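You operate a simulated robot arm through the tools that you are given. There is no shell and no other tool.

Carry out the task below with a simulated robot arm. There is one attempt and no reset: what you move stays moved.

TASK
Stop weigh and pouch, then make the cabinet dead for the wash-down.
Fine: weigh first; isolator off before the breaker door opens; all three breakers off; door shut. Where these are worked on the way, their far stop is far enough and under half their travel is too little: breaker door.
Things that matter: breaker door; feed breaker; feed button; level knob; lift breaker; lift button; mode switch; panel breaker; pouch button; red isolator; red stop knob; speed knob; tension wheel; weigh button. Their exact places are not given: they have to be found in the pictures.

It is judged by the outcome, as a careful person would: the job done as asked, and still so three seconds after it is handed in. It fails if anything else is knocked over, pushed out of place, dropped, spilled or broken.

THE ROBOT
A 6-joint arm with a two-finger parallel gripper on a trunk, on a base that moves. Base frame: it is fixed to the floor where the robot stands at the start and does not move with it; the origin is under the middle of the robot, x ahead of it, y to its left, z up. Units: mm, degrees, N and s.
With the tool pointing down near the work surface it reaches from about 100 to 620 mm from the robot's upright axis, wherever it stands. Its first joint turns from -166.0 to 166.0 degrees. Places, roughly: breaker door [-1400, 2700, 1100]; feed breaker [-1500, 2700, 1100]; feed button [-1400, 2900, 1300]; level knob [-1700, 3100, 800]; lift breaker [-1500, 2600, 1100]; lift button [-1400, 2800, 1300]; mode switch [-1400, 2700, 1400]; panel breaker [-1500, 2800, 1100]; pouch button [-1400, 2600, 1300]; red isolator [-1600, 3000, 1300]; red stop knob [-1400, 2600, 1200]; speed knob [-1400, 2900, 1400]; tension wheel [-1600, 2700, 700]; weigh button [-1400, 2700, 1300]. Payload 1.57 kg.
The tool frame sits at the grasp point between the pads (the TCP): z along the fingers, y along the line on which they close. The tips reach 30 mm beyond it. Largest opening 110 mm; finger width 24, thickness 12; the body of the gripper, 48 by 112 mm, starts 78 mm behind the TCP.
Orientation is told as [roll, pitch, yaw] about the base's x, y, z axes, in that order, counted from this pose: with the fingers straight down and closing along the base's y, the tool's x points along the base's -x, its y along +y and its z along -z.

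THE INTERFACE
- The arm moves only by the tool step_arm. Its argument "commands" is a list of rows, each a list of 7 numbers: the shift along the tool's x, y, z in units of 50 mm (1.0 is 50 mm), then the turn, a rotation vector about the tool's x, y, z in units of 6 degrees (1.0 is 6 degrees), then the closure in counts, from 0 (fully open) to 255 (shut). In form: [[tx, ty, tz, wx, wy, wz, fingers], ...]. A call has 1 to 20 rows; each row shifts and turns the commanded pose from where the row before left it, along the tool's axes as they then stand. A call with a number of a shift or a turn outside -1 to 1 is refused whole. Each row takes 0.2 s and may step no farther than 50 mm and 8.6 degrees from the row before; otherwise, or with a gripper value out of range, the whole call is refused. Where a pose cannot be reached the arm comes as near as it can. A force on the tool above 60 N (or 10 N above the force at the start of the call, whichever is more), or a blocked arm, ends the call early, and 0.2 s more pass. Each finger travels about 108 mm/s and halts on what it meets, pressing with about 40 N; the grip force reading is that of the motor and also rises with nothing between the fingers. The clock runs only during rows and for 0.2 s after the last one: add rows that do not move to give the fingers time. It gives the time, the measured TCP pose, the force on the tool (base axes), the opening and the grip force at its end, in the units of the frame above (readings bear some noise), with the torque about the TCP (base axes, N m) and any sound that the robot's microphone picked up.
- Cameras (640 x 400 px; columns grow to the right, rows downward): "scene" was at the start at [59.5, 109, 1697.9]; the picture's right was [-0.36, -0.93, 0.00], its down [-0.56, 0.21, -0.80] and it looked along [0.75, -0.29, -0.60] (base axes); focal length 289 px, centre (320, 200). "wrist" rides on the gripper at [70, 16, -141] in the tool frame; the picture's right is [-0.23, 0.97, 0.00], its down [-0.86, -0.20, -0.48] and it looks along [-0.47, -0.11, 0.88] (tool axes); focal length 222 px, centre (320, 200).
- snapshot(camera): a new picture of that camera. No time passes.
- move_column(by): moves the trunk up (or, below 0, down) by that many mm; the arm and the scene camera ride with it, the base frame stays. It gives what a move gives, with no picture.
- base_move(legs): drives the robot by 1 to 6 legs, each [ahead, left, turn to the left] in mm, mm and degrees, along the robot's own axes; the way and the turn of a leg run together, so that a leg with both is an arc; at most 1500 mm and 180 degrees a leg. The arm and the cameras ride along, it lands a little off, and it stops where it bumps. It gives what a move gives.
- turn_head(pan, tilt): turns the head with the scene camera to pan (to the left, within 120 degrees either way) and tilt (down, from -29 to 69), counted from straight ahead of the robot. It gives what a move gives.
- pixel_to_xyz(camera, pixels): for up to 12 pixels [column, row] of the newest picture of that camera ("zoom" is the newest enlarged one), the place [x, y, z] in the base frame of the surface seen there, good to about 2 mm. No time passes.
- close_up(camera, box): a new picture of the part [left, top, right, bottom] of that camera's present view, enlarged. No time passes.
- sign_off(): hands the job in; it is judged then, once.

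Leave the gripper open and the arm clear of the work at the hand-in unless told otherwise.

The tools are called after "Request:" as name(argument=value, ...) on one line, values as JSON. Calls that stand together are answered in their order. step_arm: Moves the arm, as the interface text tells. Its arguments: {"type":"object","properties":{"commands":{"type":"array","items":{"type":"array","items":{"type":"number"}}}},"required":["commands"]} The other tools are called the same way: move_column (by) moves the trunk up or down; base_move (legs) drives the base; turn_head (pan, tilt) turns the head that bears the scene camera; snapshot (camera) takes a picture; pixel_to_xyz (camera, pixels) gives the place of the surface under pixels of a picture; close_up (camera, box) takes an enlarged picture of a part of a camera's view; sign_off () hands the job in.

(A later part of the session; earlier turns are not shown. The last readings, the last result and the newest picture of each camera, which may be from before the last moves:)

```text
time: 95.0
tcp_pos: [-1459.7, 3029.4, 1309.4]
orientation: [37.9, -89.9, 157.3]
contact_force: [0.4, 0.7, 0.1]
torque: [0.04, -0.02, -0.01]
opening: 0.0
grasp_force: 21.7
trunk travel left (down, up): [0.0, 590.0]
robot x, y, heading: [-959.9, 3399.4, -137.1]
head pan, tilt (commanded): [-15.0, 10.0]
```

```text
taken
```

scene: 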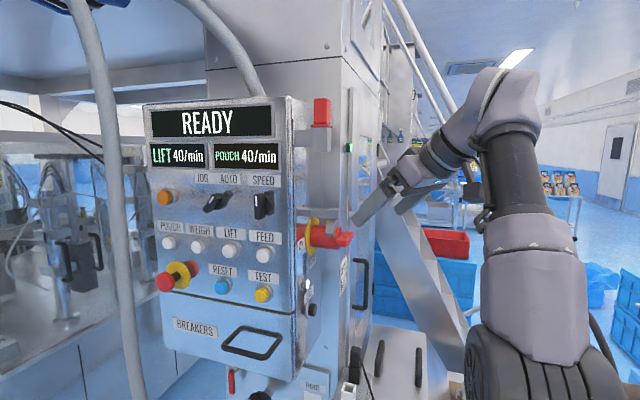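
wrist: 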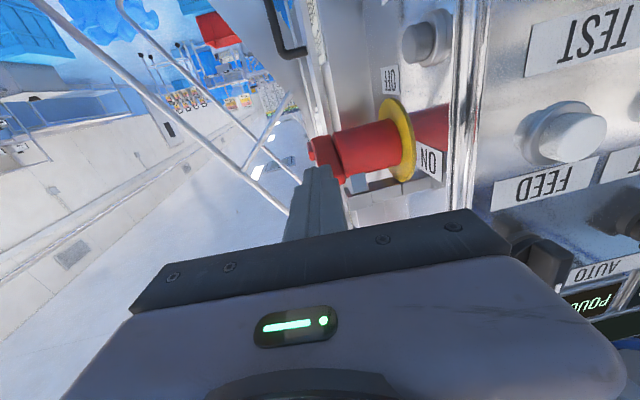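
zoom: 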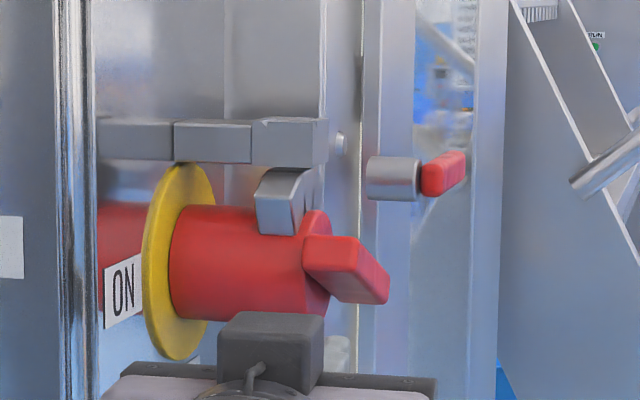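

The bar's front end is now raised and the arc has moved up with it. I'll measure the arc's current place before continuing.

Request:
close_up(camera="scene", box=[315, 165, 375, 215])

Request:
pixel_to_xyz(camera="zoom", pixels=[[205, 140], [180, 215], [240, 215], [240, 150], [270, 250], [330, 280], [450, 390], [360, 340], [100, 60], [230, 80], [300, 60]])

```text
8.00 times, centred on (345, 190) of scene
```

zoom: 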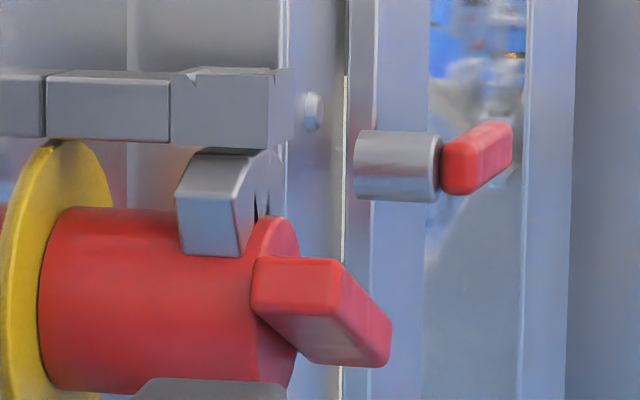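

```text
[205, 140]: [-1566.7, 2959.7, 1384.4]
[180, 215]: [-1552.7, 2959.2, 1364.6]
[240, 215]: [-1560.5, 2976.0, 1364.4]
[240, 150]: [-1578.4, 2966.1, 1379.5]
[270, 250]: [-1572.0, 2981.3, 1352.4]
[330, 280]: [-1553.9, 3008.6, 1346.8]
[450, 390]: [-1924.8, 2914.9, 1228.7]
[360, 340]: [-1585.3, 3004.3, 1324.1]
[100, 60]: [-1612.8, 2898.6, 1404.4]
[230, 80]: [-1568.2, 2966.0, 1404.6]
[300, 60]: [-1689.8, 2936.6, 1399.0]
```

The arc clearly turns with the barrel and passes below the bracket. I now advance 84 mm so that the fingertips lie under the bar's front half, at z≈1310.

Request:
step_arm(commands=[[0, 0, 0.5, 0, 0, 0, 255], [0, 0, 0.5, 0, 0, 0, 255], [0, 0, 0.4, 0, 0, 0, 255], [0, 0, 0.28, 0, 0, 0, 255], [0, 0, 0, 0, 0, 0, 255]])

Request:
close_up(camera="wrist", box=[240, 60, 440, 200])

```text
time: 96.2
tcp_pos: [-1541.0, 3008.5, 1308.9]
orientation: [28.8, -89.9, 166.4]
contact_force: [-0.5, -0.8, 0.3]
torque: [0.0, 0.03, -0.02]
opening: 0.2
grasp_force: 20.9
trunk travel left (down, up): [0.0, 590.0]
robot x, y, heading: [-955.1, 3398.0, -137.0]
head pan, tilt (commanded): [-15.0, 10.0]
```

```text
2.86 times, centred on (340, 130) of wrist
```

zoom: 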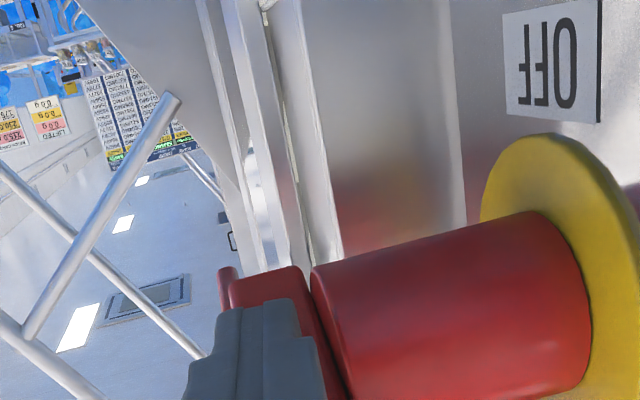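

The fingertips are below the bar, next to the barrel face. I raise in 5 mm steps, 40 mm in all, which should turn the bar close to vertical.

Request:
step_arm(commands=[[-0.1, 0, 0, 0, 0, 0, 255], [-0.1, 0, 0, 0, 0, 0, 255], [-0.1, 0, 0, 0, 0, 0, 255], [-0.1, 0, 0, 0, 0, 0, 255], [-0.1, 0, 0, 0, 0, 0, 255], [-0.1, 0, 0, 0, 0, 0, 255], [0, 0, 0, 0, 0, 0, 255]])

Request:
snapshot(camera="wrist")

Request:
close_up(camera="scene", box=[290, 150, 390, 230])

```text
time: 97.8
tcp_pos: [-1541.1, 3007.9, 1340.5]
orientation: [52.5, -89.9, 142.7]
contact_force: [-0.5, 0.7, -0.8]
torque: [0.02, 0.01, -0.02]
opening: 0.1
grasp_force: 21.3
trunk travel left (down, up): [0.0, 590.0]
robot x, y, heading: [-953.4, 3399.6, -137.2]
head pan, tilt (commanded): [-15.0, 10.0]
```

```text
taken
```

wrist: 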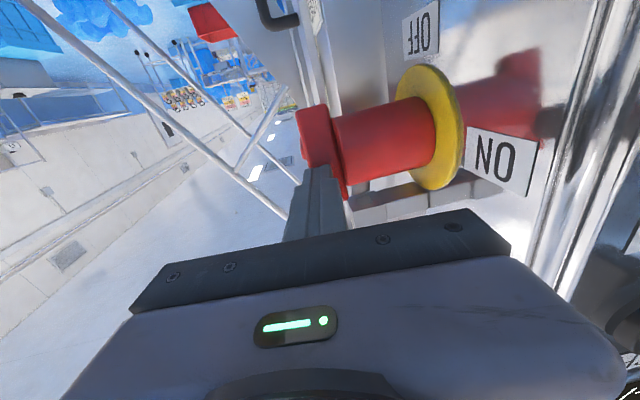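

```text
5.00 times, centred on (340, 190) of scene
```

zoom: 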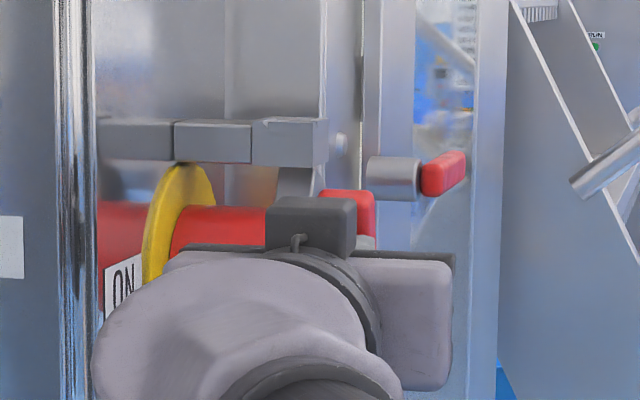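

The bar has turned well up, with its top end showing at (350,205) in the enlargement, and the force is near zero. I raise 12 mm more, then push the tip 5 mm inwards to bring it fully vertical.

Request:
step_arm(commands=[[-0.12, 0, 0, 0, 0, 0, 255], [-0.12, 0, 0, 0, 0, 0, 255], [0, 0, 0.06, 0, 0, 0, 255], [0, 0, 0.06, 0, 0, 0, 255], [0, 0, 0.06, 0, 0, 0, 255]])

Request:
snapshot(camera="wrist")

Request:
close_up(camera="scene", box=[290, 150, 390, 230])

```text
time: 99.0
tcp_pos: [-1547.3, 3006.4, 1353.8]
orientation: [97.0, -90.0, 98.2]
contact_force: [11.7, 6.3, 1.8]
torque: [0.08, -0.07, -0.2]
opening: 0.3
grasp_force: 21.1
trunk travel left (down, up): [0.0, 590.0]
robot x, y, heading: [-953.3, 3399.9, -137.3]
head pan, tilt (commanded): [-15.0, 10.0]
```

```text
taken
```

wrist: 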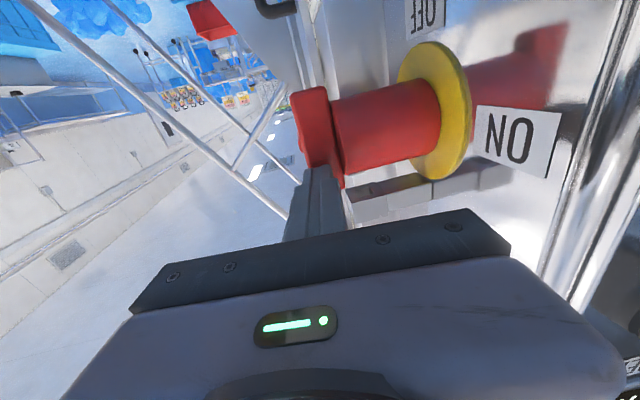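

```text
5.00 times, centred on (340, 190) of scene
```

zoom: 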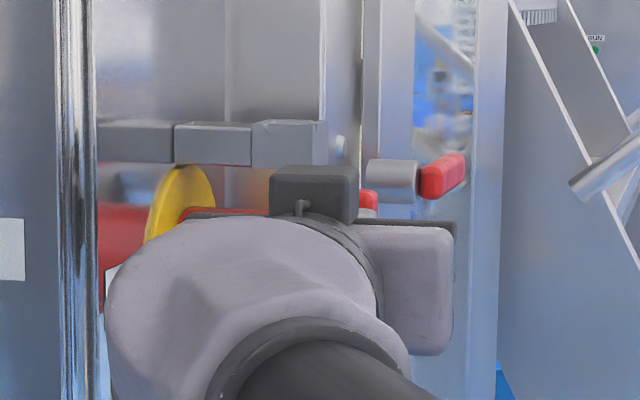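

A reaction of 12 N suggests the bar is at or near its stop. I'll back straight out and look at its angle and the panel display.

Request:
step_arm(commands=[[0, 0, -0.6, 0, 0, 0, 255], [0, 0, -0.8, 0, 0, 0, 255], [0.8, 0, -0.3, 0, 0, 0, 255], [0, 0, 0, 0, 0, 0, 255]])

Request:
close_up(camera="scene", box=[290, 150, 390, 230])

Request:
snapshot(camera="scene")

Request:
snapshot(camera="wrist")

```text
time: 100.0
tcp_pos: [-1468.6, 3028.1, 1310.9]
orientation: [28.2, -89.9, 167.0]
contact_force: [0.2, -0.3, 0.3]
torque: [-0.01, -0.01, 0.01]
opening: 0.1
grasp_force: 21.3
trunk travel left (down, up): [0.0, 590.0]
robot x, y, heading: [-959.3, 3400.4, -137.4]
head pan, tilt (commanded): [-15.0, 10.0]
```

```text
5.00 times, centred on (340, 190) of scene
```

zoom: 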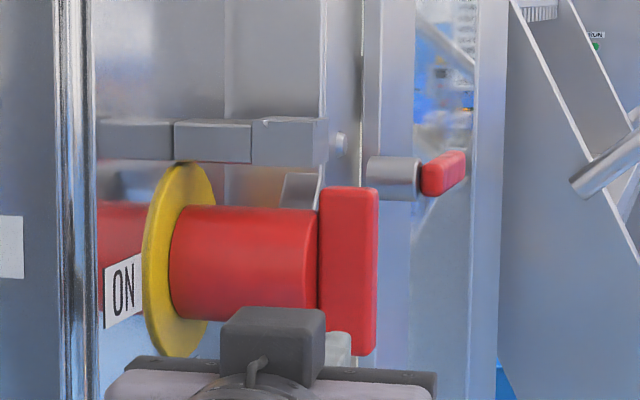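

```text
taken
```

scene: 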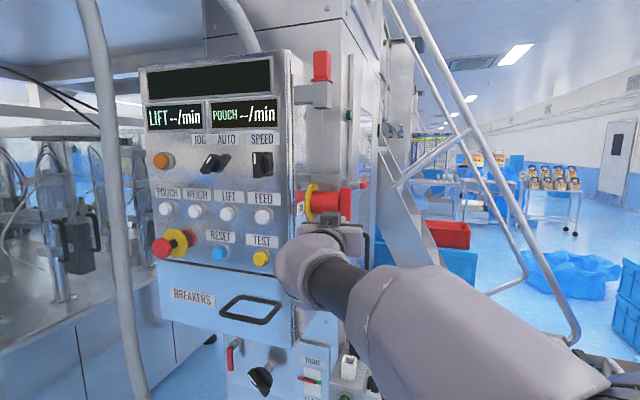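

```text
taken
```

wrist: 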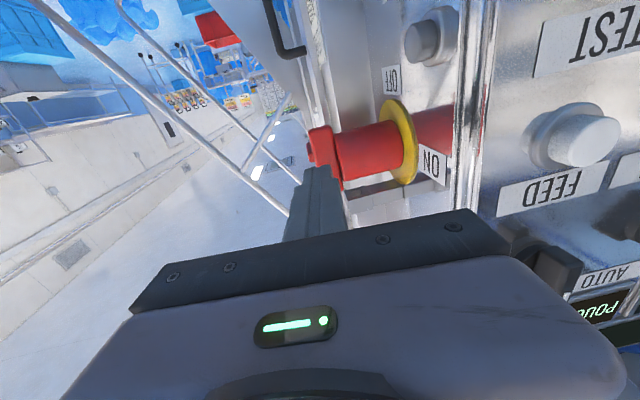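

The bar is vertical and the display has gone blank ("--/min"), so the isolator is OFF. Next is the BREAKERS door with its black loop handle at (250,310). I'll enlarge it to find the hinge side.

Request:
close_up(camera="scene", box=[140, 260, 340, 380])

Request:
close_up(camera="scene", box=[270, 250, 390, 330])

```text
3.20 times, centred on (240, 320) of scene
```

zoom: 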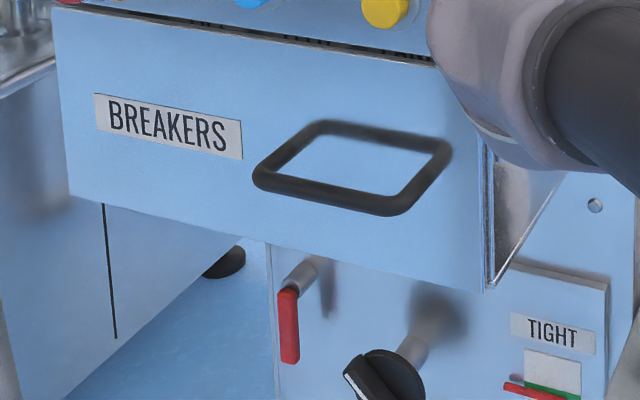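

```text
5.00 times, centred on (330, 290) of scene
```

zoom: 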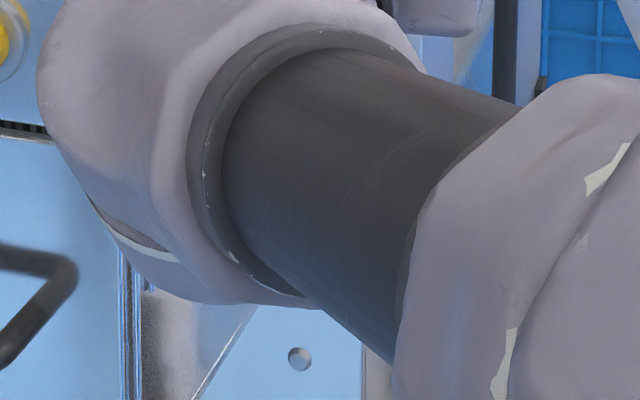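

The loop handle is visible at (350,165) with the BREAKERS label beside it; the top seam shows a dashed line like hinge knuckles. I'll measure the handle and the door edges in the first kind of enlargement again.

Request:
close_up(camera="scene", box=[140, 260, 340, 380])

Request:
pixel_to_xyz(camera="zoom", pixels=[[330, 196], [380, 209], [265, 178], [285, 150], [320, 125], [380, 135], [445, 152], [425, 185], [350, 165], [200, 180], [300, 40], [487, 285]])

```text
3.20 times, centred on (240, 320) of scene
```

zoom: 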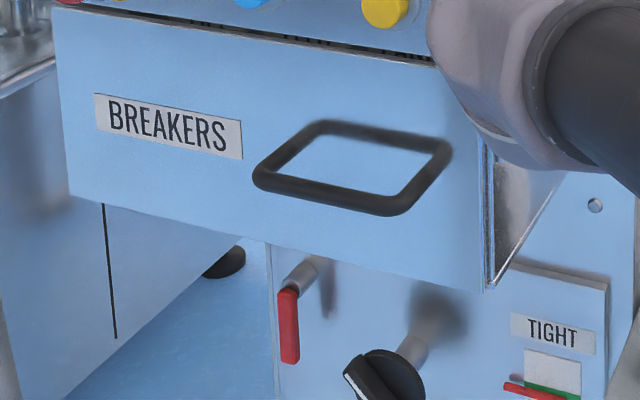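

```text
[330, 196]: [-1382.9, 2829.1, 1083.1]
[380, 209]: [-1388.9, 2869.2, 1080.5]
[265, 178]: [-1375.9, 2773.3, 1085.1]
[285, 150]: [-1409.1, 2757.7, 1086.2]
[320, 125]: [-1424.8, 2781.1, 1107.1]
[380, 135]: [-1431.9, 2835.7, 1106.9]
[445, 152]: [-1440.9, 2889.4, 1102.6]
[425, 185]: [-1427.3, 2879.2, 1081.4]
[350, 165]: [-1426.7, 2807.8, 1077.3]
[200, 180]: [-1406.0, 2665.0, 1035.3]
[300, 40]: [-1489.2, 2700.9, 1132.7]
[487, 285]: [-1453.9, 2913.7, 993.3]
```

The handle is a bow whose bar runs horizontally from y≈2765 to 2878 at z≈1083, standing about 46 mm off the door; the "upper bar" is only its reflection. I'll retract the arm 150 mm and then move the base to about (-890,3170), to work on the door with the arm coming from the right.

Request:
step_arm(commands=[[0, 0, -0.9, 0, 0, 0, 255], [0, 0, -0.9, 0, 0, 0, 255], [0, 0, -0.9, 0, 0, 0, 255], [0, 0, 0, 0, 0, 0, 255]])

```text
time: 101.0
tcp_pos: [-1337.2, 3064.2, 1312.9]
orientation: [43.3, -89.8, 151.7]
contact_force: [-0.7, 0.7, -0.5]
torque: [-0.01, -0.02, 0.01]
opening: 0.0
grasp_force: 21.0
trunk travel left (down, up): [0.0, 590.0]
robot x, y, heading: [-954.5, 3398.1, -137.1]
head pan, tilt (commanded): [-15.0, 10.0]
```

Retracted to (-1337,3064,1313). Now the base goes 108 mm ahead and 210 mm left, then turns 13° right.

Request:
base_move(legs=[[108, 210, 0], [0, 0, -13]])

Request:
turn_head(pan=-15, tilt=30)

Request:
snapshot(camera="scene")

```text
time: 103.6
tcp_pos: [-1340.5, 2930.6, 1312.0]
orientation: [34.5, -89.9, 147.9]
contact_force: [0.3, 0.2, -1.3]
torque: [0.05, 0.0, 0.02]
opening: 0.1
grasp_force: 21.4
trunk travel left (down, up): [0.0, 590.0]
robot x, y, heading: [-894.5, 3173.8, -149.9]
head pan, tilt (commanded): [-15.0, 10.0]
```

```text
time: 104.5
tcp_pos: [-1340.6, 2929.5, 1312.0]
orientation: [36.8, -89.9, 145.3]
contact_force: [0.0, -0.3, -0.1]
torque: [0.02, 0.01, 0.03]
opening: 0.1
grasp_force: 21.0
trunk travel left (down, up): [0.0, 590.0]
robot x, y, heading: [-891.6, 3173.5, -150.1]
head pan, tilt (commanded): [-15.0, 30.0]
```

```text
taken
```

scene: 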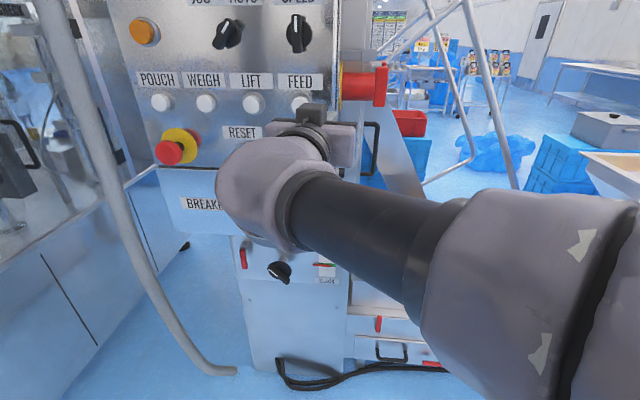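

Now at (-892,3174). I'll set the tool for gripping the horizontal bar: heading 189°, pitched 15° down, rolled 90° so the fingers close vertically. I do the heading and pitch first, checking reach.

Request:
step_arm(commands=[[0, 0, 0, -0.58, 0, 0, 255], [0, 0, 0, -0.58, 0, 0, 255], [0, 0, 0, 0, 0.85, 0, 255], [0, 0, 0, 0, 0.85, 0, 255], [0, 0, 0, 0, 0.8, 0, 255], [0, 0, 0, 0, 0, 0, 255]])

```text
time: 105.8
tcp_pos: [-1340.6, 2931.0, 1312.6]
orientation: [0.5, -74.7, -171.1]
contact_force: [0.0, -0.5, 0.9]
torque: [0.02, 0.01, 0.02]
opening: 0.0
grasp_force: 21.3
trunk travel left (down, up): [0.0, 590.0]
robot x, y, heading: [-894.1, 3171.5, -150.3]
head pan, tilt (commanded): [-15.0, 30.0]
```

Heading 188.9°, pitch 15° down, no reach trouble. Now I roll the tool -90° about its own axis.

Request:
step_arm(commands=[[0, 0, 0, 0, 0, -1, 255], [0, 0, 0, 0, 0, -1, 255], [0, 0, 0, 0, 0, -1, 255], [0, 0, 0, 0, 0, -1, 255], [0, 0, 0, 0, 0, -1, 255], [0, 0, 0, 0, 0, -1, 255], [0, 0, 0, 0, 0, -1, 255], [0, 0, 0, 0, 0, -1, 255], [0, 0, 0, 0, 0, 0, 255]])

```text
time: 107.8
tcp_pos: [-1340.0, 2930.8, 1312.3]
orientation: [-70.0, -40.2, -94.1]
contact_force: [0.0, -0.2, 0.7]
torque: [0.01, -0.01, -0.02]
opening: 0.0
grasp_force: 21.7
trunk travel left (down, up): [0.0, 590.0]
robot x, y, heading: [-892.7, 3172.2, -150.2]
head pan, tilt (commanded): [-15.0, 30.0]
```

The first 48° of roll went fine. I finish the remaining 42° and set the fingers to a 60 mm opening.

Request:
step_arm(commands=[[0, 0, 0, 0, 0, -1, 116], [0, 0, 0, 0, 0, -1, 116], [0, 0, 0, 0, 0, -1, 116], [0, 0, 0, 0, 0, -1, 116], [0, 0, 0, 0, 0, -1, 116], [0, 0, 0, 0, 0, -1, 116], [0, 0, 0, 0, 0, -1, 116], [0, 0, 0, 0, 0, 0, 116]])

Request:
snapshot(camera="wrist")

```text
time: 109.7
tcp_pos: [-1340.1, 2931.4, 1313.1]
orientation: [-74.8, 0.1, -80.8]
contact_force: [0.4, 0.4, 0.7]
torque: [-0.03, 0.02, 0.0]
opening: 60.1
grasp_force: 0.0
trunk travel left (down, up): [0.0, 590.0]
robot x, y, heading: [-891.2, 3172.3, -150.0]
head pan, tilt (commanded): [-15.0, 30.0]
```

```text
taken
```

wrist: 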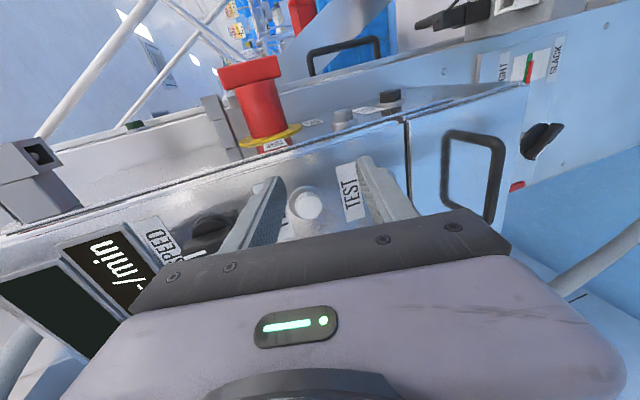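

Good: the tool points (-0.953,-0.154,-0.262), the fingers close vertically, and the handle is visible at (475,175). I'll move towards the pre-grasp point about 80 mm in front of the bar, in two parts.

Request:
step_arm(commands=[[-0.41, 0.833, 0.1, 0, 0, 0, 116], [-0.41, 0.833, 0.1, 0, 0, 0, 116], [-0.41, 0.833, 0.1, 0, 0, 0, 116], [0, 0, 0, 0, 0, 0, 116]])

```text
time: 110.7
tcp_pos: [-1313.1, 2872.7, 1187.3]
orientation: [-74.9, -0.1, -80.9]
contact_force: [-0.6, 0.1, -0.7]
torque: [0.01, 0.0, 0.01]
opening: 60.0
grasp_force: 0.3
trunk travel left (down, up): [0.0, 590.0]
robot x, y, heading: [-893.6, 3173.4, -150.1]
head pan, tilt (commanded): [-15.0, 30.0]
```

On track with no drift. Second part to the pre-grasp point.

Request:
step_arm(commands=[[-0.404, 0.825, 0.157, 0, 0, 0, 116], [-0.404, 0.825, 0.157, 0, 0, 0, 116], [0, 0, 0, 0, 0, 0, 116]])

Request:
snapshot(camera="wrist")

Request:
snapshot(camera="scene")

```text
time: 111.5
tcp_pos: [-1301.3, 2834.5, 1103.5]
orientation: [-74.9, 0.0, -80.7]
contact_force: [0.3, 0.5, 0.5]
torque: [0.02, 0.03, 0.03]
opening: 59.9
grasp_force: 0.0
trunk travel left (down, up): [0.0, 590.0]
robot x, y, heading: [-894.2, 3171.9, -150.2]
head pan, tilt (commanded): [-15.0, 30.0]
```

```text
taken
```

wrist: 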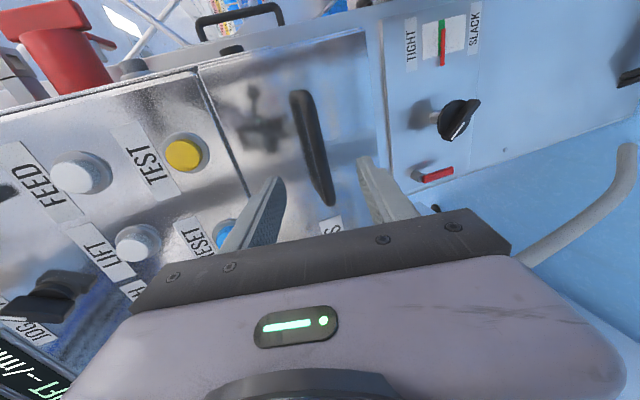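

```text
taken
```

scene: 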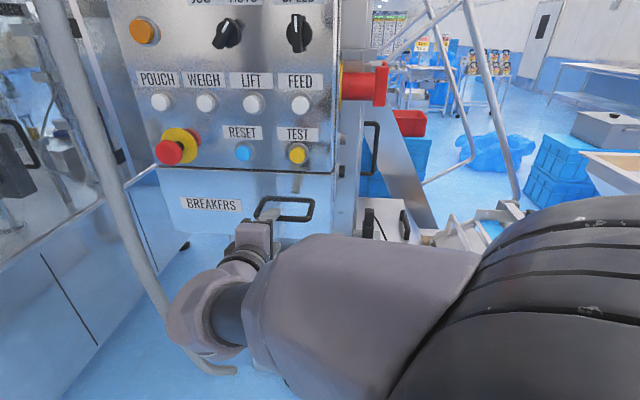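

The bar appears at (312,145), lying between the two fingers. I'll measure it from here.

Request:
pixel_to_xyz(camera="wrist", pixels=[[312, 145], [326, 190], [300, 100], [318, 165], [350, 120], [250, 100], [205, 80], [230, 140]])

```text
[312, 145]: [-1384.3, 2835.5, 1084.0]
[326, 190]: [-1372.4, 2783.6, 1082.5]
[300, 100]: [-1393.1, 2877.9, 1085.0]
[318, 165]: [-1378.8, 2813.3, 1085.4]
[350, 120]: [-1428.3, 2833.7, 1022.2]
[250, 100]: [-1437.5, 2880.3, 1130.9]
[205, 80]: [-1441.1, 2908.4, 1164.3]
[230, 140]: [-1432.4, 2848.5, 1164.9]
```

The bar's axis is at about (-1385.5,2820,1083). I advance 78 mm in three steps so that the bar sits between the pads.

Request:
step_arm(commands=[[0, -0.017, 0.52, 0, 0, 0, 116], [0, -0.017, 0.52, 0, 0, 0, 116], [0, -0.017, 0.52, 0, 0, 0, 116], [0, 0, 0, 0, 0, 0, 116]])

Request:
snapshot(camera="wrist")

```text
time: 112.5
tcp_pos: [-1375.7, 2820.8, 1085.6]
orientation: [-74.9, 0.0, -80.7]
contact_force: [0.3, 0.6, 0.1]
torque: [0.01, 0.01, 0.02]
opening: 59.8
grasp_force: 0.0
trunk travel left (down, up): [0.0, 590.0]
robot x, y, heading: [-889.9, 3174.9, -150.1]
head pan, tilt (commanded): [-15.0, 30.0]
```

```text
taken
```

wrist: 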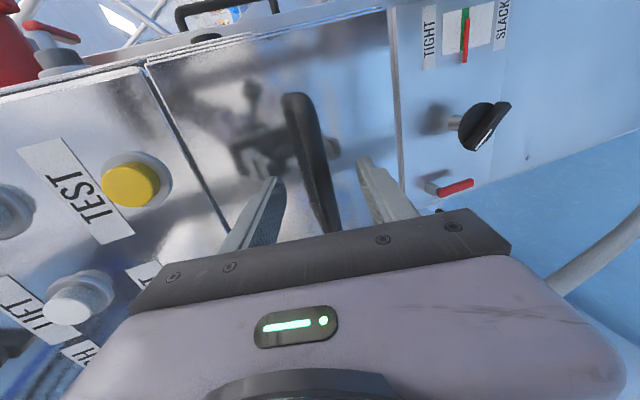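

The bar is between the fingers. Now I close on it.

Request:
step_arm(commands=[[0, 0, 0, 0, 0, 0, 255], [0, 0, 0, 0, 0, 0, 255], [0, 0, 0, 0, 0, 0, 255]])

```text
time: 113.2
tcp_pos: [-1373.5, 2821.8, 1083.7]
orientation: [-74.7, 0.2, -80.9]
contact_force: [13.3, 7.5, -28.4]
torque: [0.1, -0.4, 0.34]
opening: 13.6
grasp_force: 30.1
trunk travel left (down, up): [0.0, 590.0]
robot x, y, heading: [-893.3, 3171.9, -150.4]
head pan, tilt (commanded): [-15.0, 30.0]
```

Gripped: opening 13.6 mm. I now pull gently straight out along the panel normal, 10 mm in small steps, to feel how the door moves.

Request:
step_arm(commands=[[0, 0.06, 0, 0, 0, 0, 255], [0, 0.026, -0.097, 0, 0, 0, 255], [0, 0.026, -0.097, 0, 0, 0, 255], [0, 0, 0, 0, 0, 0, 255]])

Request:
snapshot(camera="wrist")

```text
time: 114.2
tcp_pos: [-1365.3, 2821.1, 1082.8]
orientation: [-74.9, -0.2, -80.8]
contact_force: [-4.8, -4.1, -10.2]
torque: [-0.11, -0.14, -0.97]
opening: 13.4
grasp_force: 30.4
trunk travel left (down, up): [0.0, 590.0]
robot x, y, heading: [-890.2, 3171.6, -150.1]
head pan, tilt (commanded): [-15.0, 30.0]
```

```text
taken
```

wrist: 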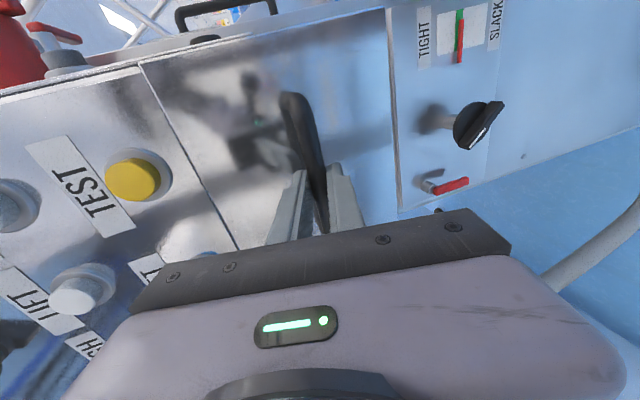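

The TCP followed out about 9 mm and there is a torque of -0.97 N·m about the vertical, which is what a door hinged on its left side would give. I'll pull 15 mm more with a matching 3° clockwise turn.

Request:
step_arm(commands=[[0, 0.026, -0.097, 0, 0.16, 0.044, 255], [0, 0.026, -0.097, 0, 0.16, 0.044, 255], [0, 0.026, -0.097, 0, 0.16, 0.044, 255], [0, 0, 0, 0, 0, 0, 255]])

Request:
snapshot(camera="wrist")

Request:
pixel_to_xyz(camera="wrist", pixels=[[350, 60], [365, 130], [200, 60], [210, 120], [360, 30], [180, 80], [290, 100], [230, 200]])

```text
time: 115.2
tcp_pos: [-1348.5, 2820.7, 1083.9]
orientation: [-75.0, 0.1, -83.6]
contact_force: [-2.1, -28.6, -0.3]
torque: [-0.69, -0.08, 0.16]
opening: 14.0
grasp_force: 29.8
trunk travel left (down, up): [0.0, 590.0]
robot x, y, heading: [-893.8, 3171.5, -150.5]
head pan, tilt (commanded): [-15.0, 30.0]
```

```text
taken
```

wrist: 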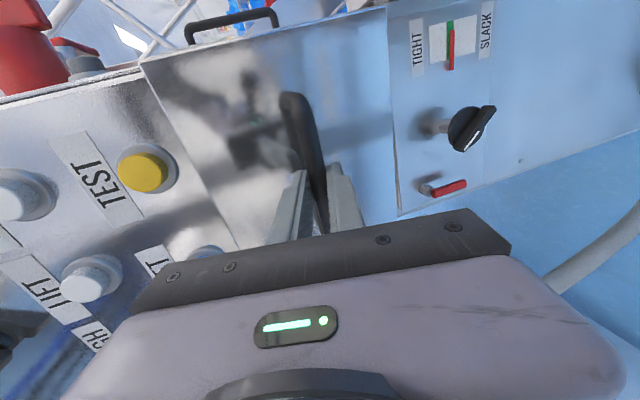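

```text
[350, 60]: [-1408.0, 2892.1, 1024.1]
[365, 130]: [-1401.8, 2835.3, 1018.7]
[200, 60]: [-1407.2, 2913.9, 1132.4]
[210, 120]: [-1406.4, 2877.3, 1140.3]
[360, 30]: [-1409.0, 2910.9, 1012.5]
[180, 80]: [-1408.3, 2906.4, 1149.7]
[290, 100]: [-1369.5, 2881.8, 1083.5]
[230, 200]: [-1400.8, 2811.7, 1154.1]
```

The door face has come out 35 mm at y=2914 and 26 mm at y=2811, so it swings about its left edge near y≈2520. I'll follow the handle's arc (radius about 300 mm), turning the tool clockwise as it swings: first from 5° to 20°.

Request:
step_arm(commands=[[-0.148, 0.071, -0.286, 0, 0.2815, 0.0765, 255], [-0.064, 0.066, -0.246, 0, 0.2815, 0.0765, 255], [-0.071, 0.066, -0.245, 0, 0.2815, 0.0765, 255], [-0.071, 0.066, -0.245, 0, 0.2815, 0.0765, 255], [-0.0775, 0.065, -0.2425, 0, 0.2815, 0.0765, 255], [-0.0775, 0.065, -0.2425, 0, 0.2815, 0.0765, 255], [0, 0, 0, 0, 0, 0, 255]])

Request:
snapshot(camera="wrist")

```text
time: 116.8
tcp_pos: [-1269.8, 2803.3, 1083.5]
orientation: [-74.8, 0.0, -94.4]
contact_force: [-0.7, 5.2, -2.0]
torque: [-0.55, 0.02, -0.87]
opening: 13.9
grasp_force: 30.0
trunk travel left (down, up): [0.0, 590.0]
robot x, y, heading: [-893.8, 3170.0, -150.2]
head pan, tilt (commanded): [-15.0, 30.0]
```

```text
taken
```

wrist: 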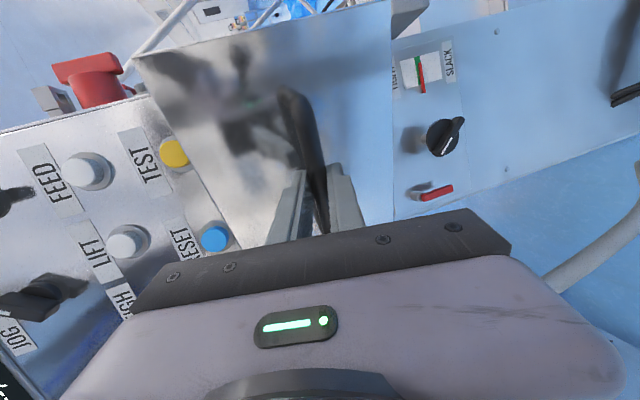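

The door is swinging nicely, with TCP as predicted for 20° and small forces. I continue to about 40°.

Request:
step_arm(commands=[[-0.085, 0.0645, -0.2405, 0, 0.2815, 0.0765, 255], [-0.085, 0.0645, -0.2405, 0, 0.2815, 0.0765, 255], [-0.0905, 0.064, -0.2385, 0, 0.2815, 0.0765, 255], [-0.0905, 0.064, -0.2385, 0, 0.2815, 0.0765, 255], [-0.097, 0.0636, -0.237, 0, 0.2815, 0.0765, 255], [-0.097, 0.0636, -0.237, 0, 0.2815, 0.0765, 255], [-0.103, 0.0627, -0.234, 0, 0.2815, 0.0765, 255], [-0.103, 0.0627, -0.234, 0, 0.2815, 0.0765, 255], [0, 0, 0, 0, 0, 0, 255]])

Request:
snapshot(camera="wrist")

Request:
snapshot(camera="scene")

```text
time: 118.8
tcp_pos: [-1180.0, 2749.0, 1083.7]
orientation: [-74.6, -0.1, -108.3]
contact_force: [10.7, 14.5, -32.6]
torque: [-0.7, -0.15, -0.52]
opening: 14.9
grasp_force: 30.5
trunk travel left (down, up): [0.0, 590.0]
robot x, y, heading: [-895.9, 3176.3, -150.1]
head pan, tilt (commanded): [-15.0, 30.0]
```

```text
taken
```

wrist: 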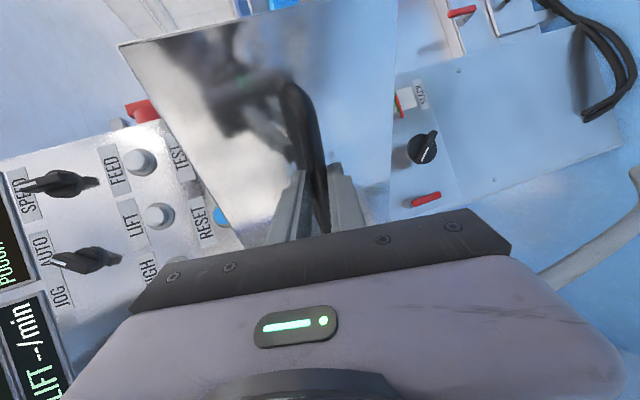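

```text
taken
```

scene: 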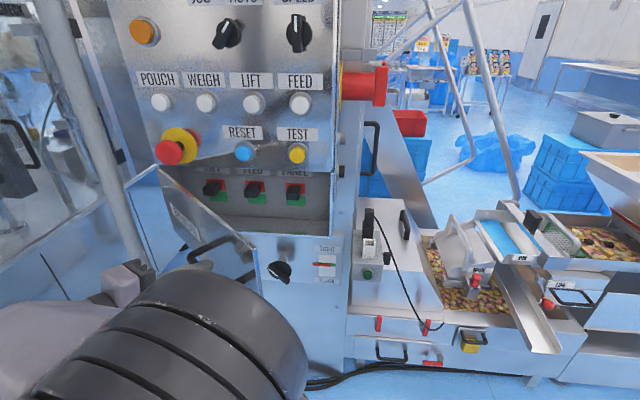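

The door is about 40° open and the three breakers are visible at (213,188), (255,188), (296,188). I'll enlarge them.

Request:
close_up(camera="scene", box=[180, 150, 340, 250])

Request:
pixel_to_xyz(camera="zoom", pixels=[[130, 148], [130, 175], [295, 148], [295, 175], [460, 155], [460, 180], [570, 130], [380, 150], [560, 330], [300, 240], [100, 250]])

```text
4.00 times, centred on (260, 200) of scene
```

zoom: 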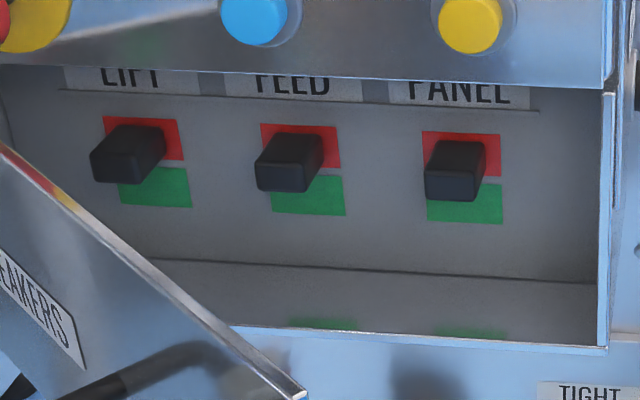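

```text
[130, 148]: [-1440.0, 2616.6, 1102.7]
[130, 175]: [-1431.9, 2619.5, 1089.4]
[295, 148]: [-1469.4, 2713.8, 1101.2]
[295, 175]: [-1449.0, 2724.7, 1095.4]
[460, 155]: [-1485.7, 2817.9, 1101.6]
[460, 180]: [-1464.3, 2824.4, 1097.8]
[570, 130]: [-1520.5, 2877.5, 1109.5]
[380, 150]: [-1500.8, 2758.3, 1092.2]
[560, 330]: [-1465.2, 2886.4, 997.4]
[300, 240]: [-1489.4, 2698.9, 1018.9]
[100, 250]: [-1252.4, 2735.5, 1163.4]
```

The levers stick out about 47 mm from the back wall, with red patches above and green below. I'll measure the patch heights to tell which way the levers lean.

Request:
pixel_to_xyz(camera="zoom", pixels=[[325, 130], [335, 160], [335, 180], [340, 210], [490, 140], [490, 165], [492, 190], [492, 218], [165, 125], [180, 150], [180, 175], [185, 200]])

Request:
close_up(camera="scene", box=[235, 165, 315, 215])

```text
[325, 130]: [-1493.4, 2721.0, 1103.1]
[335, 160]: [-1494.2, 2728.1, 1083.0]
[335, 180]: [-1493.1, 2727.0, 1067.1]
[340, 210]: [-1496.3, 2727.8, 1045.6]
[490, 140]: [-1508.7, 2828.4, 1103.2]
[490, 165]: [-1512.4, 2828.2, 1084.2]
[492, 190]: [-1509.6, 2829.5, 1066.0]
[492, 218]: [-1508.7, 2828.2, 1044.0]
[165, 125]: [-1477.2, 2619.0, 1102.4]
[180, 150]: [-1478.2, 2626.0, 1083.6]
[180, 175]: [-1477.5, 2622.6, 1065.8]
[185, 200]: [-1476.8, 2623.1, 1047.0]
```

```text
8.00 times, centred on (275, 190) of scene
```

zoom: 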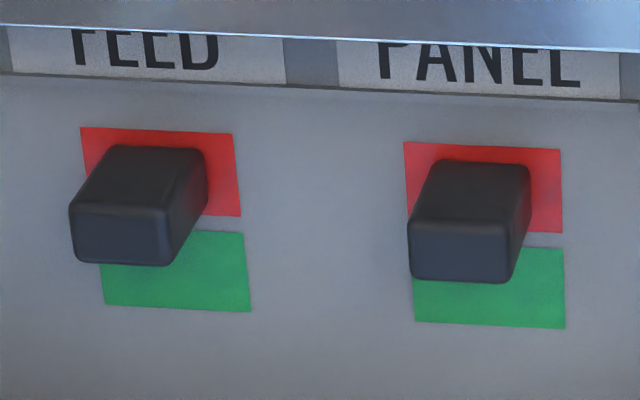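

Each lever leans up onto red (tips z≈1092, pivot z≈1075), so down on green is off. The door must open wider first. I release the handle and back the fingers off 80 mm.

Request:
step_arm(commands=[[0, 0, 0, 0, 0, 0, 116], [0, 0, 0, 0, 0, 0, 116], [0, 0, 0, 0, 0, 0, 116], [0, 0, -0.6, 0, 0, 0, 116], [0, 0, -0.9, 0, 0, 0, 116], [0, 0, 0, 0, 0, 0, 116]])

Request:
snapshot(camera="wrist")

Request:
snapshot(camera="scene")

```text
time: 120.2
tcp_pos: [-1112.5, 2725.5, 1104.2]
orientation: [-75.0, -0.1, -108.3]
contact_force: [-0.1, 0.4, -0.2]
torque: [-0.03, -0.04, -0.03]
opening: 59.9
grasp_force: 0.1
trunk travel left (down, up): [0.0, 590.0]
robot x, y, heading: [-895.0, 3171.9, -150.3]
head pan, tilt (commanded): [-15.0, 30.0]
```

```text
taken
```

wrist: 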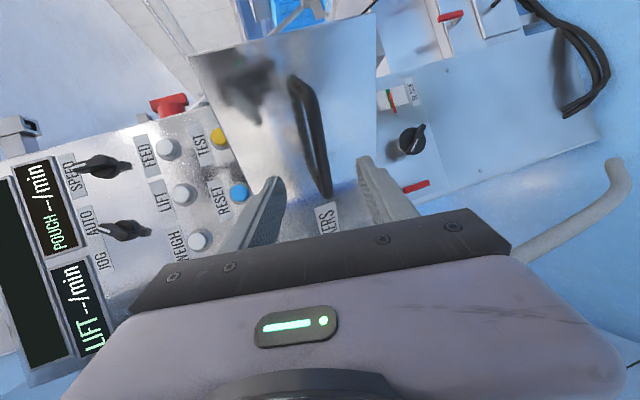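

```text
taken
```

scene: 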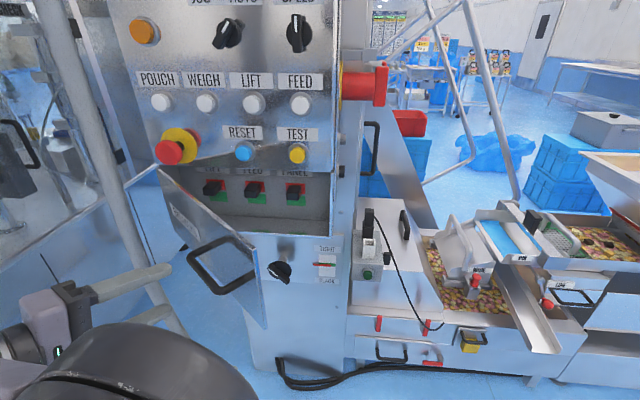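

The door stays where it was left. I'll measure its free edge before going around it.

Request:
pixel_to_xyz(camera="scene", pixels=[[254, 250], [260, 300], [180, 200], [230, 240], [200, 225], [165, 175], [262, 325]])

```text
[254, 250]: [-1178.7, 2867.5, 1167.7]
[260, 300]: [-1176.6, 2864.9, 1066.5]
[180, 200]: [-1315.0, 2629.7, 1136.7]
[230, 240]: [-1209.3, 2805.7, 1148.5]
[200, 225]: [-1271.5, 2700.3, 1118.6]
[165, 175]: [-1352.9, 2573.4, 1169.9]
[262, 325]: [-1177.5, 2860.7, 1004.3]
```

The free edge is at (-1178,2866), door height z 993–1168, confirming 40°. To get the fingers around to its inner side I need more room, so I'll back the robot off to about (-650,3150).

Request:
base_move(legs=[[-199, 140, 0]])

```text
time: 122.0
tcp_pos: [-868.3, 2701.8, 1105.2]
orientation: [-74.9, -0.1, -108.1]
contact_force: [0.6, 0.2, 0.4]
torque: [0.02, 0.0, -0.01]
opening: 59.8
grasp_force: 0.1
trunk travel left (down, up): [0.0, 590.0]
robot x, y, heading: [-652.0, 3147.8, -150.0]
head pan, tilt (commanded): [-15.0, 30.0]
```

Now I turn the tool heading back to about 195° and close the fingers, staying clear of the door.

Request:
step_arm(commands=[[0, 0, 0, 0, -0.965, -0.262, 255], [0, 0, 0, 0, -0.965, -0.262, 255], [0, 0, 0, 0, -0.965, -0.262, 255], [0, 0, 0, 0, -0.965, -0.262, 255], [0, 0, 0, 0, -0.965, -0.262, 255], [0, 0, 0, 0, -0.48, -0.13, 255], [0, 0, 0, 0, 0, 0, 255]])

```text
time: 123.7
tcp_pos: [-868.8, 2703.3, 1104.6]
orientation: [-74.9, -0.1, -75.2]
contact_force: [0.6, 0.8, 0.2]
torque: [0.02, -0.02, -0.01]
opening: 0.1
grasp_force: 21.8
trunk travel left (down, up): [0.0, 590.0]
robot x, y, heading: [-650.3, 3149.2, -149.8]
head pan, tilt (commanded): [-15.0, 30.0]
```

Heading 194.8°. I'll slide diagonally around the free edge to about (-1090,2955), keeping around 100 mm from the door.

Request:
step_arm(commands=[[0.857, -0.11, 0.413, 0, 0, 0, 255], [0.857, -0.11, 0.413, 0, 0, 0, 255], [0.857, -0.11, 0.413, 0, 0, 0, 255], [0.857, -0.11, 0.413, 0, 0, 0, 255], [0, 0, 0, 0, 0, 0, 255]])

```text
time: 124.8
tcp_pos: [-995.5, 2846.5, 1103.2]
orientation: [-74.9, -0.1, -75.1]
contact_force: [0.1, -0.5, -0.9]
torque: [0.01, 0.0, 0.03]
opening: 0.0
grasp_force: 21.1
trunk travel left (down, up): [0.0, 590.0]
robot x, y, heading: [-651.4, 3148.7, -150.1]
head pan, tilt (commanded): [-15.0, 30.0]
```

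On the planned line at (-995,2846). Continuing the remaining three steps.

Request:
step_arm(commands=[[0.857, -0.11, 0.413, 0, 0, 0, 255], [0.857, -0.11, 0.413, 0, 0, 0, 255], [0.857, -0.11, 0.413, 0, 0, 0, 255], [0, 0, 0, 0, 0, 0, 255]])

Request:
snapshot(camera="wrist")

```text
time: 125.8
tcp_pos: [-1090.8, 2955.9, 1101.6]
orientation: [-74.9, -0.1, -75.2]
contact_force: [-0.6, 0.0, -0.8]
torque: [0.02, -0.02, -0.03]
opening: 0.0
grasp_force: 21.7
trunk travel left (down, up): [0.0, 590.0]
robot x, y, heading: [-651.1, 3152.2, -150.1]
head pan, tilt (commanded): [-15.0, 30.0]
```

```text
taken
```

wrist: 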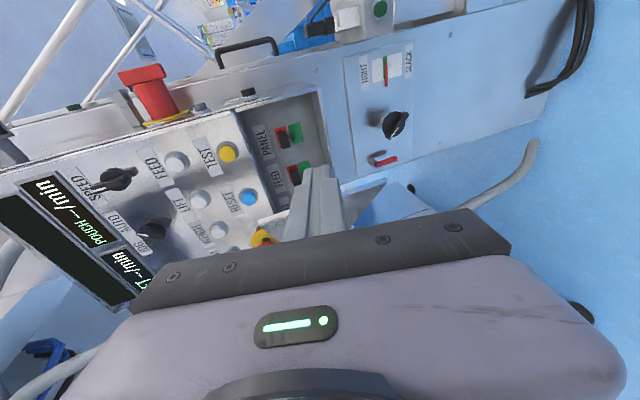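

I'm around the free edge, and the wrist view shows the open compartment. I now go 100 mm forward so that the fingers lie behind the door's free edge.

Request:
step_arm(commands=[[0, -0.259, 0.95, 0, 0, 0, 255], [0, -0.259, 0.95, 0, 0, 0, 255], [0, 0, 0, 0, 0, 0, 255]])

Request:
snapshot(camera="scene")

```text
time: 126.7
tcp_pos: [-1184.8, 2930.1, 1102.9]
orientation: [-74.9, -0.2, -75.3]
contact_force: [0.7, -0.1, -0.1]
torque: [0.01, 0.0, -0.03]
opening: 0.0
grasp_force: 21.3
trunk travel left (down, up): [0.0, 590.0]
robot x, y, heading: [-649.9, 3148.3, -149.9]
head pan, tilt (commanded): [-15.0, 30.0]
```

```text
taken
```

scene: 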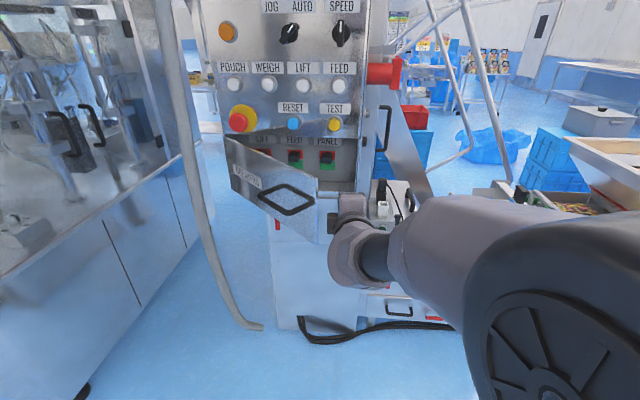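

The fingertips are just behind the free edge at (328,215). I'll push the door open from the inside: first a little further in, then leftwards towards 50°.

Request:
step_arm(commands=[[-0.28, -0.233, 0.87, 0, 0, 0, 255], [-0.609, 0.03, -0.11, 0, 0, 0, 255], [-0.609, 0.03, -0.11, 0, 0, 0, 255], [-0.609, 0.03, -0.11, 0, 0, 0, 255], [-0.609, 0.03, -0.11, 0, 0, 0, 255], [0, 0, 0, 0, 0, 0, 255]])

Request:
snapshot(camera="scene")

```text
time: 127.8
tcp_pos: [-1175.1, 2819.8, 1103.4]
orientation: [-74.8, -0.2, -75.5]
contact_force: [26.7, 30.4, 7.3]
torque: [-0.64, 1.66, 2.03]
opening: 0.0
grasp_force: 20.8
trunk travel left (down, up): [0.0, 590.0]
robot x, y, heading: [-653.1, 3148.5, -150.0]
head pan, tilt (commanded): [-15.0, 30.0]
stopped in row 5: the force on the tool passed its limit at 75 N (the readings are from after the stop); the commanded pose is now the measured one
```

```text
taken
```

scene: 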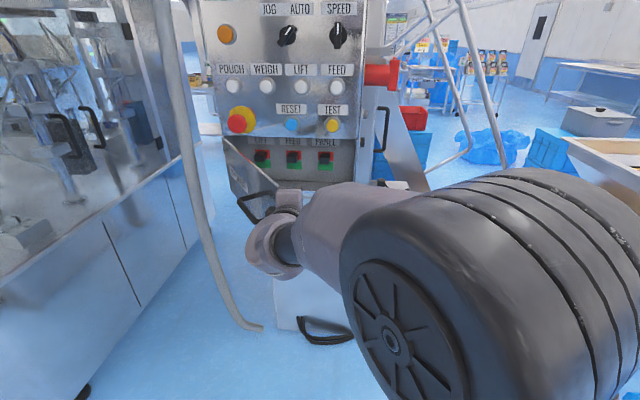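

The push met 75 N at about (-1175,2820) and stopped. I'll look at the door's angle; it may be near its stop.

Request:
close_up(camera="scene", box=[200, 110, 360, 230])

Request:
pixel_to_xyz(camera="zoom", pixels=[[130, 150], [200, 190], [260, 250], [280, 285], [160, 190], [130, 220], [310, 320], [230, 330]])

Request:
snapshot(camera="wrist")

```text
3.33 times, centred on (280, 170) of scene
```

zoom: 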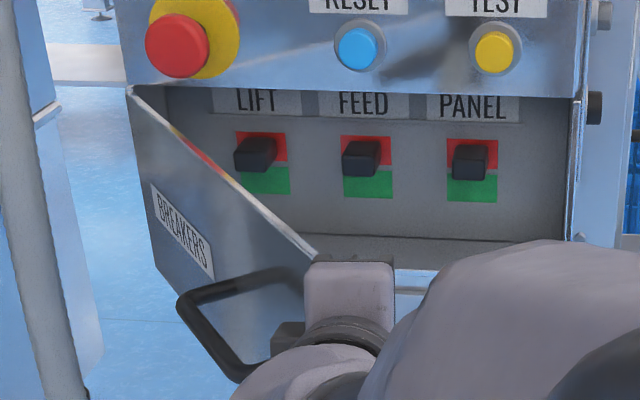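

```text
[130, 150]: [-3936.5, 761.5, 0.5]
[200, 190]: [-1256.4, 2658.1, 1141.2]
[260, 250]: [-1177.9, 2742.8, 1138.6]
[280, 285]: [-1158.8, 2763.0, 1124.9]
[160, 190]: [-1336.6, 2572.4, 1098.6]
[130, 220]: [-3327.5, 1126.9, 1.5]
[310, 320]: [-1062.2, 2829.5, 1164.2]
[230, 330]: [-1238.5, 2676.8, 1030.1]
```

```text
taken
```

wrist: 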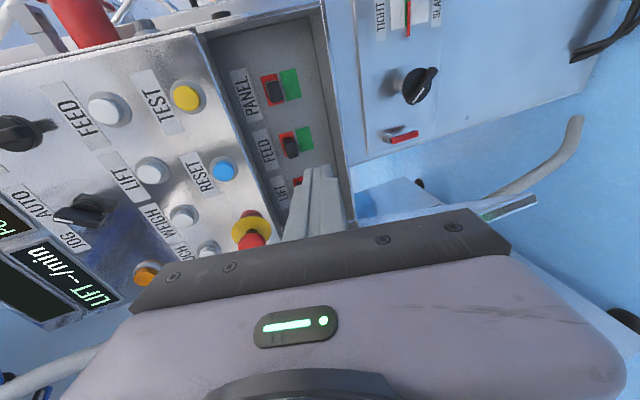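

The door stands at about 52°, and its edge has run into the gripper body because the fingers reach too far in. I'll back out 70 mm so that the edge rests near the fingertips, and then push more slowly.

Request:
step_arm(commands=[[0.1, 0.18, -0.67, 0, 0, 0, 255], [0, 0.18, -0.67, 0, 0, 0, 255], [0, 0, 0, 0, 0, 0, 255]])

Request:
step_arm(commands=[[-0.29, 0.036, -0.134, 0, 0, 0, 255], [-0.29, 0.036, -0.134, 0, 0, 0, 255], [-0.29, 0.036, -0.134, 0, 0, 0, 255], [-0.29, 0.036, -0.134, 0, 0, 0, 255], [0, 0, 0, 0, 0, 0, 255]])

Request:
snapshot(camera="scene")

```text
time: 128.6
tcp_pos: [-1113.3, 2837.2, 1100.7]
orientation: [-74.5, 0.0, -75.4]
contact_force: [-0.3, 0.3, -0.3]
torque: [-0.02, -0.01, 0.01]
opening: 0.2
grasp_force: 21.3
trunk travel left (down, up): [0.0, 590.0]
robot x, y, heading: [-648.5, 3147.7, -150.1]
head pan, tilt (commanded): [-15.0, 30.0]
```

```text
time: 129.8
tcp_pos: [-1072.1, 2786.9, 1101.3]
orientation: [-74.5, 0.0, -75.5]
contact_force: [-0.4, -0.3, -0.7]
torque: [0.0, 0.0, -0.04]
opening: 0.1
grasp_force: 21.7
trunk travel left (down, up): [0.0, 590.0]
robot x, y, heading: [-647.8, 3150.4, -149.9]
head pan, tilt (commanded): [-15.0, 30.0]
```

```text
taken
```

scene: 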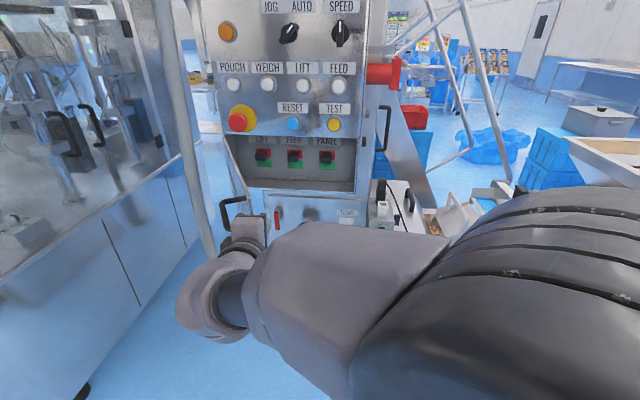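

Forces are zero now. I'll enlarge to see where the door is.

Request:
close_up(camera="scene", box=[200, 120, 300, 240])

Request:
pixel_to_xyz(camera="zoom", pixels=[[150, 110], [180, 200], [210, 250], [190, 280], [165, 230], [150, 160], [130, 300], [220, 270]])

```text
3.33 times, centred on (250, 180) of scene
```

zoom: 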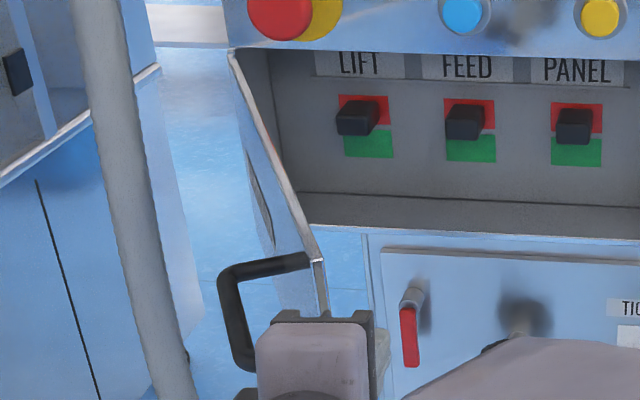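

```text
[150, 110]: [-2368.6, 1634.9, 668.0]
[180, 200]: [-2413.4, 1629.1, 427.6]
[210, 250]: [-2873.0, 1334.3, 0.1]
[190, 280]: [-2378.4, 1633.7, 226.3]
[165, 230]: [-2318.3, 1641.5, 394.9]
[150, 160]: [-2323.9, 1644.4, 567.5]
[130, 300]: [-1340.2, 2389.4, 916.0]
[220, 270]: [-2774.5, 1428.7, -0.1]
```

The door is now seen almost edge-on. I'll measure points right on it: its top edge (285,180), free edge (318,262), and handle (240,320).

Request:
pixel_to_xyz(camera="zoom", pixels=[[262, 140], [285, 188], [300, 220], [318, 262], [320, 285], [290, 240], [260, 200], [240, 345], [228, 300], [290, 264]])

```text
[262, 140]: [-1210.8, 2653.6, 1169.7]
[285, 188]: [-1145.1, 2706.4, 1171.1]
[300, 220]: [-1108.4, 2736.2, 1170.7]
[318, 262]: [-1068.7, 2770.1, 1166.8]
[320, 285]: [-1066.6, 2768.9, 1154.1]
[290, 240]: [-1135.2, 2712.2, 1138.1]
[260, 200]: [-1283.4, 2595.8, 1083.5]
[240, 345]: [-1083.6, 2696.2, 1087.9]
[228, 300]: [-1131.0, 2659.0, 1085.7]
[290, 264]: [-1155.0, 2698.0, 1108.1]
```

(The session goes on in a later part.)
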